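You operate a simulated robot arm through the tools that you are given. There is no shell and no other tool. Be economical: measure what you need, move in short steps, check, and stop when the job is done.

Carry out the task below with a simulated robot arm. There is one attempt and no reset: what you move stays moved.

TASK
Shut the teal drawer.
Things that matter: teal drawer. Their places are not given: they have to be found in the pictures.

It is judged by the outcome, as a careful person would: the job done as asked, and still so three seconds after it is handed in. It fails if anything else is knocked over, pushed out of place, dropped, spilled or broken.

THE ROBOT
A 7-joint arm with a two-finger parallel gripper, fixed in place. Base frame: the origin is at the foot of the arm, x ahead of it, y to its left, z up. Lengths are in mm, angles in degrees, forces in N, time in s.
With the tool pointing down near the work surface it reaches from about 280 to 680 mm from the base axis. Its first joint turns from -66.0 to 66.0 degrees. Payload 1.57 kg.
Tool frame: the origin (TCP) lies between the finger pads and is the grasp point; the fingertips stand 30 mm ahead of it; z points along the fingers, y is the line along which they close. The gripper opens to 110 mm. The fingers are 24 mm wide and 12 mm thick; the gripper's body (48 by 112 mm) begins 78 mm behind the TCP.
Orientation is told as [roll, pitch, yaw] about the base's x, y, z axes, in that order, counted from this pose: with the fingers straight down and closing along the base's y, the tool's x points along the base's -x, its y along +y and its z along -z.

THE INTERFACE
- The arm moves only by the tool apply_moves. Its arguments are lists of equal length, an entry for each row: "offset": the shift along the tool's x, y, z in units of 40 mm (1.0 is 40 mm), a list of three; "turn": the turn, a rotation vector about the tool's x, y, z in units of 6 degrees (1.0 is 6 degrees), a list of three; "gripper": the gripper command, from -1 (shut) to 1 (fully open), values between in proportion. In form: {"offset": [[tx, ty, tz], ...], "turn": [[rx, ry, rz], ...], "gripper": [gripper, ...]}. A call has 1 to 10 rows; each row shifts and turns the commanded pose from where the row before left it, along the tool's axes as they then stand. A call with a number of a shift or a turn outside -1 to 1 is refused whole. A row lasts 0.2 s, in which the tool goes at most 50 mm and 8.6 degrees; a call with a longer step from one row to the next is refused whole, and so is a gripper value outside its range. A pose out of reach is approached as far as the arm can. The call stops where the force on the tool passes 40 N (or 10 N more than at its start, if that is more) or the arm is blocked; 0.2 s more then pass. The fingers move at their own pace (about 108 mm/s each) and stop on an object; they squeeze with about 31 N. The grip force told is the motor's: it shows also when the fingers shut on nothing. Time passes only in rows, and 0.2 s behind the last, so rows that do not move let the fingers close. It gives the time, the measured TCP pose, the force on the tool (base axes), the opening and the grip force at its end, in the units of the frame above (readings bear some noise), and new pictures: "show" is both (left out), scene, wrist or none.
- Cameras (640 x 400 px; columns grow to the right, rows downward): "scene" is fixed at [153.4, -381.5, 1403.9]; the picture's right is [0.88, -0.48, 0.00], its down [-0.27, -0.49, -0.83] and it looks along [0.40, 0.72, -0.56] (base axes); focal length 358 px, centre (320, 200). "wrist" rides on the gripper at [-36, 0, -80] in the tool frame; the picture's right is [0.00, -1.00, 0.00], its down [0.97, 0.00, -0.24] and it looks along [0.24, 0.00, 0.97] (tool axes); focal length 218 px, centre (320, 200).
- pixel_to_xyz(camera, pixels): for up to 12 pixels [column, row] of the newest picture of that camera ("zoom" is the newest enlarged one), the place [x, y, z] in the base frame of the surface seen there, good to about 2 mm. No time passes.
- close_up(camera, box): a new picture of the part [left, top, right, bottom] of that camera's present view, enlarged. No time passes.
- job_done(): hands the job in; it is judged then, once.

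Work in short steps. Measure before you move; look again where a grasp or a placing could have gone wrong, and mend it. You have 60 turns and 120 pictures in all, the two below and enlarged ones among them. Open the gripper and draw the arm clear of the work before you hand the job in, unless the task says otherwise; then end with one line.

The tools are called after ">>>" by a JSON object that holds its "name" and its "arguments". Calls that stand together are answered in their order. apply_moves: Moves the arm, as the interface text tells. Its arguments: {"type":"object","properties":{"offset":{"type":"array","items":{"type":"array","items":{"type":"number"}}},"turn":{"type":"array","items":{"type":"array","items":{"type":"number"}}},"gripper":{"type":"array","items":{"type":"number"}},"show":{"type":"string","enum":["both","scene","wrist","none"]}},"required":["offset","turn","gripper"]} The other tools are called the same way: pixel_to_xyz (camera, pixels) gives the place of the surface under pixels of a picture; close_up (camera, box) takes an enlarged picture of a part of a camera's view; job_done () hands the job in.

At the start:

```text
time: 0.0
position: [456.3, 106.8, 1029.9]
ee_rot: [0.0, 0.0, 0.0]
wrist_force: [0.6, -0.1, 0.3]
grip_width: 110.1
gripper_force: 0.0
```

scene: 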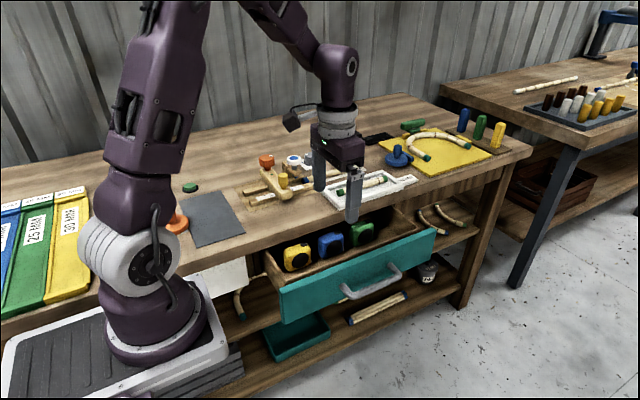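
wrist: 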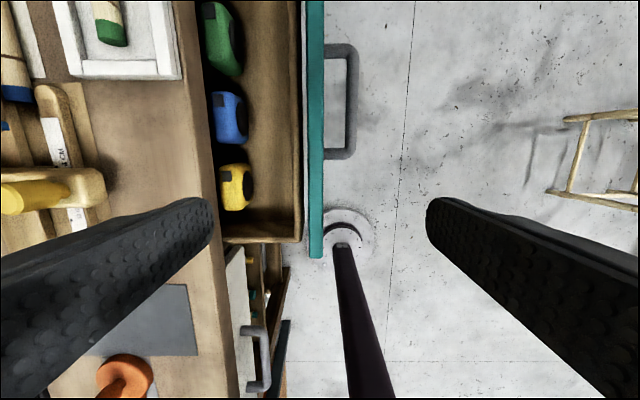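

The teal drawer is open below the table's front edge, with its front panel at about (355,275) in the scene. I'll measure points on the panel, handle, and table edge.

>>> {"name": "pixel_to_xyz", "arguments": {"camera": "scene", "pixels": [[283, 290], [433, 232], [355, 262], [285, 318], [432, 255], [372, 290], [346, 294], [398, 272], [270, 256], [400, 212], [330, 255], [240, 236]]}}

>>> {"name": "pixel_to_xyz", "arguments": {"camera": "wrist", "pixels": [[315, 20], [315, 150], [315, 245], [350, 100], [300, 120], [208, 150], [237, 190], [228, 120], [220, 50]]}}

>>> {"name": "close_up", "arguments": {"camera": "scene", "box": [220, 160, 480, 340]}}

```text
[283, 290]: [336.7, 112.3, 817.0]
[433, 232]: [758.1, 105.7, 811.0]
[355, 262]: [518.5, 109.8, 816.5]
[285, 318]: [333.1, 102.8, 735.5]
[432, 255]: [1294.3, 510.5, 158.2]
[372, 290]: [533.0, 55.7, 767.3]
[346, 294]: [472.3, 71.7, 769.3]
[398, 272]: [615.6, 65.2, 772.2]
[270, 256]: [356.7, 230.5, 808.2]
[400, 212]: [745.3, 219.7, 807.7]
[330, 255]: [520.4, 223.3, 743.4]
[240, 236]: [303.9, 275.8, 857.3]
```

```text
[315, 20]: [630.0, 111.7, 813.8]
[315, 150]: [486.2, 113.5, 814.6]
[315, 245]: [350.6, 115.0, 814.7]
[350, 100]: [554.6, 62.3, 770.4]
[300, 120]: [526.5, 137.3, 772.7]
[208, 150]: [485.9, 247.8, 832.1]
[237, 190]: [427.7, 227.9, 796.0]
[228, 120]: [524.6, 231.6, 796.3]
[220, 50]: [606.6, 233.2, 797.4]
```

```text
2.22 times, centred on (350, 250) of scene
```

zoom: 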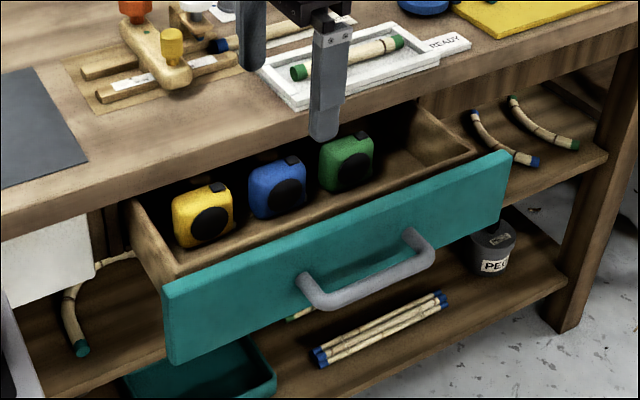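

The panel face is at y≈105 and the handle bar at y≈55–65, x 472–615, z≈770. I'll move the tool out in front of the handle while still high. I'll also measure the table edge and the closed neighbouring drawer to get the travel.

>>> {"name": "pixel_to_xyz", "arguments": {"camera": "wrist", "pixels": [[195, 100], [212, 120], [235, 320], [240, 290], [265, 360], [200, 170], [354, 60], [354, 140], [232, 97], [246, 175]]}}

>>> {"name": "apply_moves", "arguments": {"offset": [[-0.74, -0.74, 0], [-0.74, -0.74, 0], [-0.74, -0.74, 0], [0, 0, 0], [0, 0, 0], [0, 0, 0], [0, 0, 0], [0, 0, 0]], "turn": [[0, 0, 0], [0, 0, 0], [0, 0, 0], [0, 0, 1], [0, 0, 1], [0, 0, 1], [0, 0, 1], [0, 0, 1]], "gripper": [-1, -1, -1, -1, -1, -1, -1, -1], "show": "none"}}

```text
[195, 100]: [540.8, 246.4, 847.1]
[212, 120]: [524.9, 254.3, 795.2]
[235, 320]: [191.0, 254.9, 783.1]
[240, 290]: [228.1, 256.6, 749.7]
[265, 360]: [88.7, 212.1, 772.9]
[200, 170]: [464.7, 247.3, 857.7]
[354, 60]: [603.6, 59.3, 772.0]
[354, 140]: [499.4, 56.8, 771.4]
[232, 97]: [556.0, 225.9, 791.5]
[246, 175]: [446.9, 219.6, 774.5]
```

```text
time: 1.8
position: [544.7, 19.9, 1030.0]
ee_rot: [0.0, 0.1, -30.1]
wrist_force: [-0.9, 0.9, -0.1]
grip_width: 0.1
gripper_force: 21.9
```

The tabletop is at z≈857 with its edge at y≈247. The closed neighbour's handle front is at y≈212, so expect about 145–150 mm of travel. I'll finish the yaw to -90.

>>> {"name": "apply_moves", "arguments": {"offset": [[0, 0, 0], [0, 0, 0], [0, 0, 0], [0, 0, 0], [0, 0, 0], [0, 0, 0], [0, 0, 0], [0, 0, 0], [0, 0, 0], [0, 0, 0]], "turn": [[0, 0, 1], [0, 0, 1], [0, 0, 1], [0, 0, 1], [0, 0, 1], [0, 0, 1], [0, 0, 1], [0, 0, 1], [0, 0, 1], [0, 0, 1]], "gripper": [-1, -1, -1, -1, -1, -1, -1, -1, -1, -1]}}

```text
time: 4.0
position: [545.4, 18.2, 1029.5]
ee_rot: [0.0, 0.0, -90.2]
wrist_force: [0.2, -0.2, 0.2]
grip_width: 0.1
gripper_force: 21.3
```

scene: 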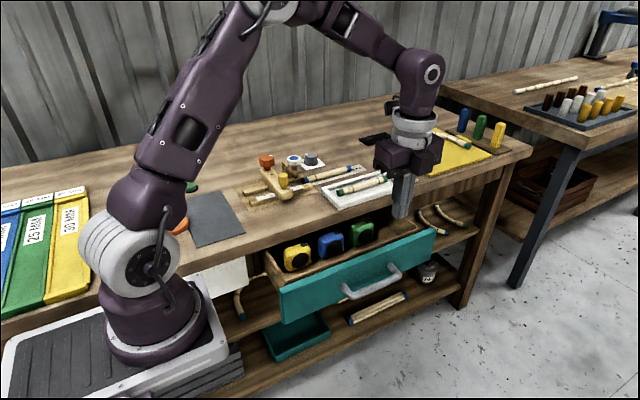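
wrist: 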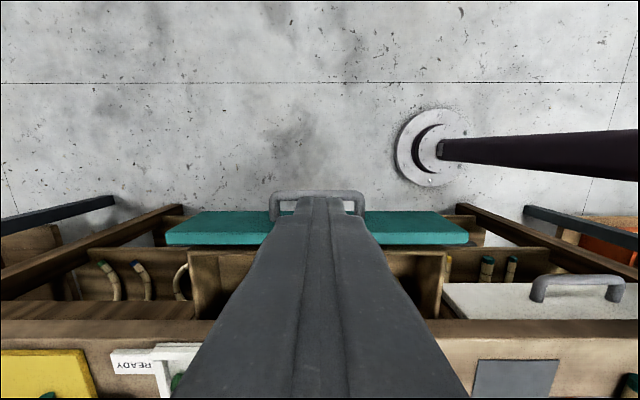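

The handle is straight below and ahead of the fingers. I'll check what the dark post at wrist (540,150) is before going down.

>>> {"name": "pixel_to_xyz", "arguments": {"camera": "wrist", "pixels": [[460, 149], [540, 150], [630, 155], [430, 150], [300, 196]]}}

```text
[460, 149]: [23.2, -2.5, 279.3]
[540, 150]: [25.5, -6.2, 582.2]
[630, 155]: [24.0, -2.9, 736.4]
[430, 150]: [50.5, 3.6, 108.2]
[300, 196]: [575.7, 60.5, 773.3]
```

That's just the arm's own pedestal. I'll go straight down 250 mm in front of the handle bar.

>>> {"name": "apply_moves", "arguments": {"offset": [[0, 0, 0.9], [0, 0, 0.9], [0, 0, 0.9], [0, 0, 0.9], [0, 0, 0.9], [0, 0, 0.9], [0, 0, 0.9]], "turn": [[0, 0, 0], [0, 0, 0], [0, 0, 0], [0, 0, 0], [0, 0, 0], [0, 0, 0], [0, 0, 0]], "gripper": [-1, -1, -1, -1, -1, -1, -1]}}

```text
time: 5.6
position: [544.7, 18.4, 778.9]
ee_rot: [0.1, 0.0, -90.0]
wrist_force: [-0.4, 0.8, 0.1]
grip_width: 0.0
gripper_force: 20.7
```

scene: 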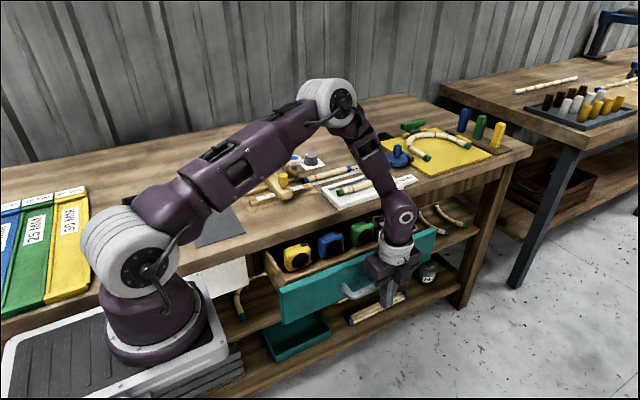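
wrist: 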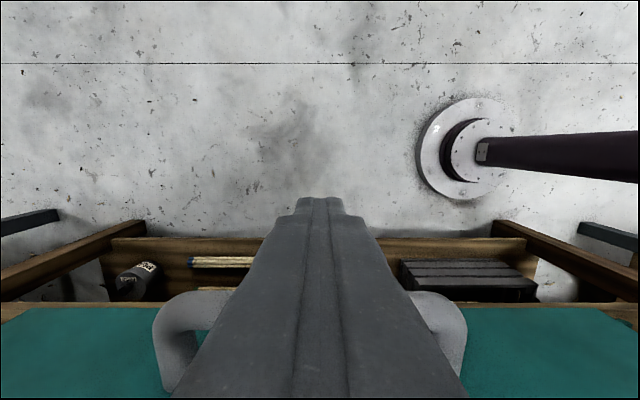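

The fingers are in front of the bar. I'll push slowly along +y (tool +x).

>>> {"name": "apply_moves", "arguments": {"offset": [[0.3, 0, 0], [0.25, 0, 0], [0.2, 0, 0], [0.2, 0, 0], [0.25, 0, 0], [0.25, 0, 0], [0.25, 0, 0], [0.25, 0, 0], [0.25, 0, 0], [0.25, 0, 0]], "turn": [[0, 0, 0], [0, 0, 0], [0, 0, 0], [0, 0, 0], [0, 0, 0], [0, 0, 0], [0, 0, 0], [0, 0, 0], [0, 0, 0], [0, 0, 0]], "gripper": [-1, -1, -1, -1, -1, -1, -1, -1, -1, -1]}}

```text
time: 7.8
position: [544.3, 117.3, 777.4]
ee_rot: [0.0, 0.1, -89.9]
wrist_force: [0.5, -0.8, 0.5]
grip_width: 0.0
gripper_force: 21.4
```

scene: 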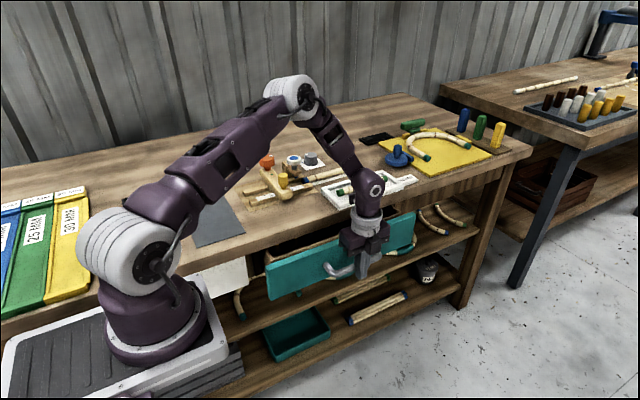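
wrist: 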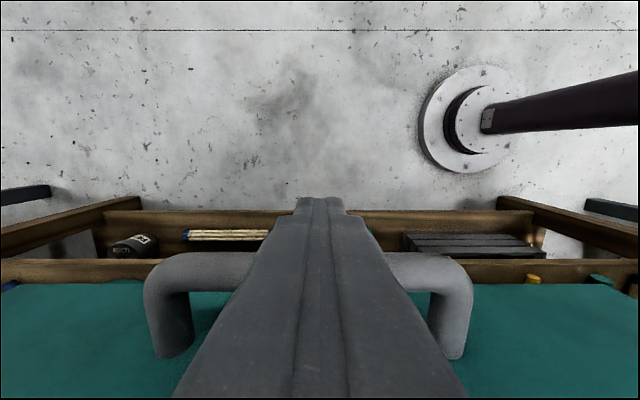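

The drawer is sliding straight with little force. I'll keep pushing with smaller steps toward the end.

>>> {"name": "apply_moves", "arguments": {"offset": [[0.25, 0, 0], [0.25, 0, 0], [0.25, 0, 0], [0.25, 0, 0], [0.2, 0, 0], [0.1, 0, 0], [0.1, 0, 0], [0, 0, 0]], "turn": [[0, 0, 0], [0, 0, 0], [0, 0, 0], [0, 0, 0], [0, 0, 0], [0, 0, 0], [0, 0, 0], [0, 0, 0]], "gripper": [-1, -1, -1, -1, -1, -1, -1, -1]}}

>>> {"name": "close_up", "arguments": {"camera": "scene", "box": [220, 160, 480, 340]}}

```text
time: 9.6
position: [544.1, 172.3, 777.5]
ee_rot: [0.0, 0.1, -90.0]
wrist_force: [1.0, -1.2, -0.2]
grip_width: 0.0
gripper_force: 21.4
```

scene: 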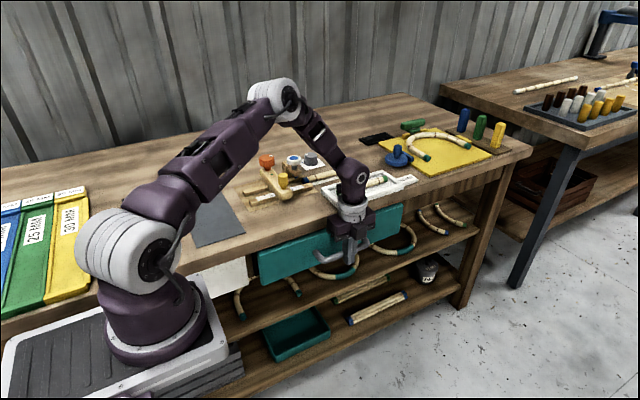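
wrist: 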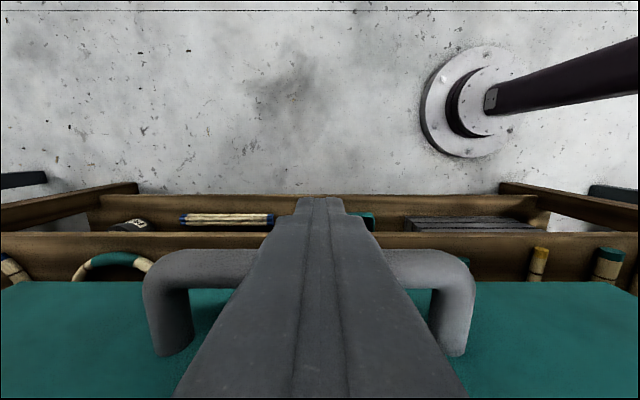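

```text
2.22 times, centred on (350, 250) of scene
```

zoom: 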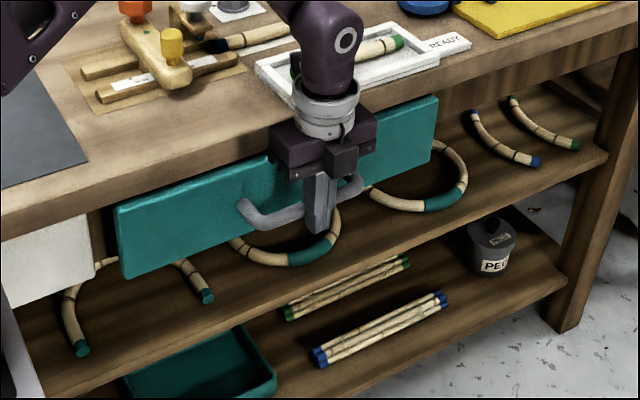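

The panel is nearly flush and there's still no resistance. I'll keep going in 4 mm steps until it stops.

>>> {"name": "apply_moves", "arguments": {"offset": [[0.1, 0, 0], [0.1, 0, 0], [0.1, 0, 0], [0.1, 0, 0], [0.1, 0, 0], [0.1, 0, 0], [0, 0, 0]], "turn": [[0, 0, 0], [0, 0, 0], [0, 0, 0], [0, 0, 0], [0, 0, 0], [0, 0, 0], [0, 0, 0]], "gripper": [-1, -1, -1, -1, -1, -1, -1]}}

>>> {"name": "close_up", "arguments": {"camera": "scene", "box": [220, 160, 480, 340]}}

```text
time: 11.2
position: [543.5, 196.2, 777.6]
ee_rot: [0.0, -0.1, -90.0]
wrist_force: [-1.6, -7.0, 1.7]
grip_width: 0.0
gripper_force: 21.5
```

scene: 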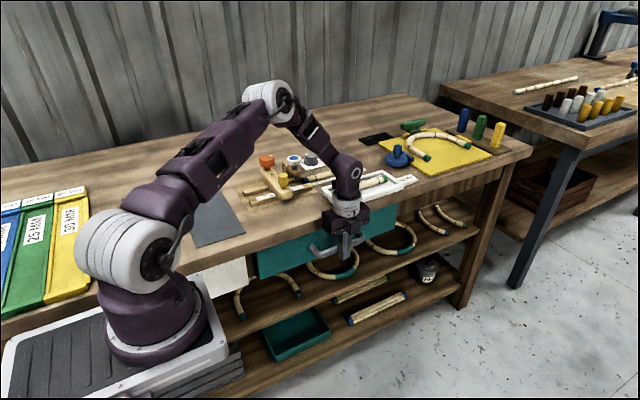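
wrist: 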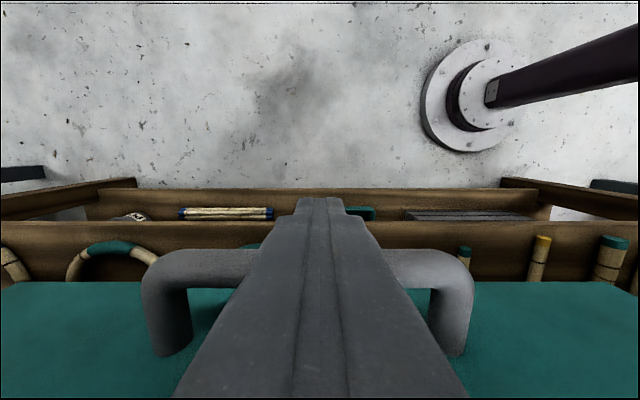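

```text
2.22 times, centred on (350, 250) of scene
```

zoom: 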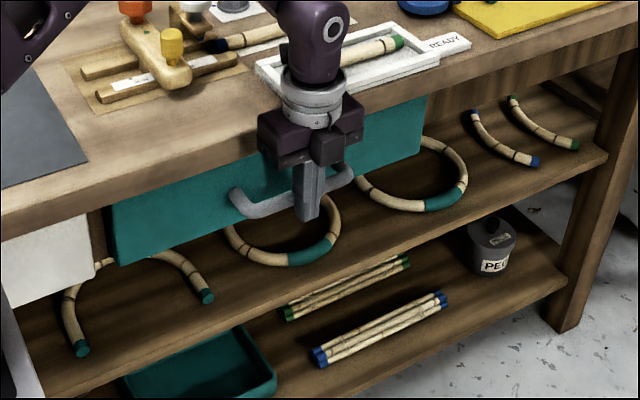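

The force has started to rise (7 N) at y=196. I'll press a little more to confirm the stop.

>>> {"name": "apply_moves", "arguments": {"offset": [[0.08, 0, 0], [0.08, 0, 0], [0.08, 0, 0], [0, 0, 0]], "turn": [[0, 0, 0], [0, 0, 0], [0, 0, 0], [0, 0, 0]], "gripper": [-1, -1, -1, -1], "show": "none"}}

>>> {"name": "pixel_to_xyz", "arguments": {"camera": "scene", "pixels": [[275, 258], [380, 225], [240, 268], [210, 280]]}}

```text
time: 11.8
position: [545.1, 196.4, 776.7]
ee_rot: [-0.1, -0.6, -90.2]
wrist_force: [0.6, -2.6, -0.5]
grip_width: 0.0
gripper_force: 21.3
stopped in row 3: the force on the tool passed its limit (the readings are from after the stop); the commanded pose is now the measured one
```

```text
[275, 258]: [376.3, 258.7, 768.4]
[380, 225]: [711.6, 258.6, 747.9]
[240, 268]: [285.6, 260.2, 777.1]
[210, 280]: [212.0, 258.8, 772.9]
```

It's at a hard stop: the panel is at y≈258.6, level with the closed neighbour at 258.8. I'll back straight off, then rise.

>>> {"name": "apply_moves", "arguments": {"offset": [[-0.3, 0, 0], [-0.8, 0, 0], [-0.9, 0, 0], [-0.9, 0, 0], [-0.9, 0, 0], [0, 0, -0.9], [0, 0, -0.9], [0, 0, -0.9], [0, 0, -0.9], [0, 0, -0.9]], "turn": [[0, 0, 0], [0, 0, 0], [0, 0, 0], [0, 0, 0], [0, 0, 0], [0, 0, 0], [0, 0, 0], [0, 0, 0], [0, 0, 0], [0, 0, 0]], "gripper": [-1, -1, -1, -1, -1, -1, -1, -1, 1, 1]}}

>>> {"name": "pixel_to_xyz", "arguments": {"camera": "scene", "pixels": [[275, 258], [385, 220], [240, 268]]}}

>>> {"name": "close_up", "arguments": {"camera": "scene", "box": [220, 160, 480, 340]}}

```text
time: 14.0
position: [545.8, 48.1, 959.0]
ee_rot: [-0.2, -0.6, -90.3]
wrist_force: [0.1, -0.2, 0.7]
grip_width: 110.4
gripper_force: 0.1
```

scene: 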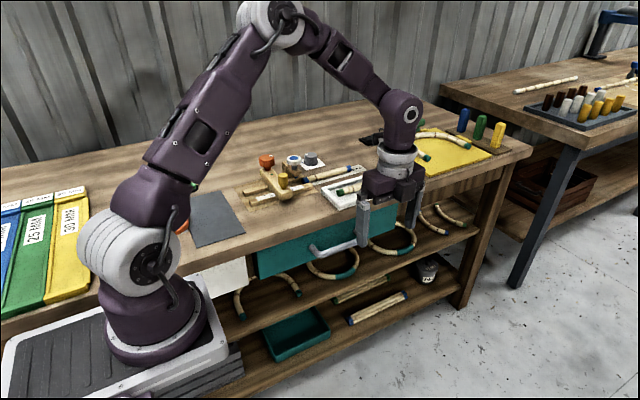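
wrist: 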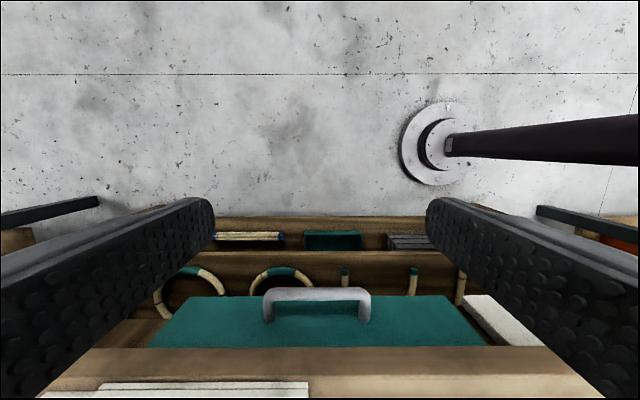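

```text
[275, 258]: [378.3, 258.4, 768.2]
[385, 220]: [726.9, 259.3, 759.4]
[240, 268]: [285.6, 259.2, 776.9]
```

```text
2.22 times, centred on (350, 250) of scene
```

zoom: 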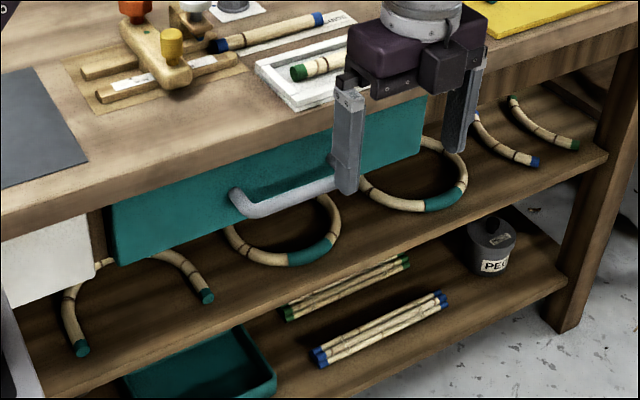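

The drawer has stayed shut, flush with its neighbour. The arm is clear with the gripper open, and nothing else has moved.

>>> {"name": "job_done", "arguments": {}}

```text
The job is handed in.
```

The teal drawer is shut against its stop, level with the closed drawer beside it, and nothing else was disturbed.
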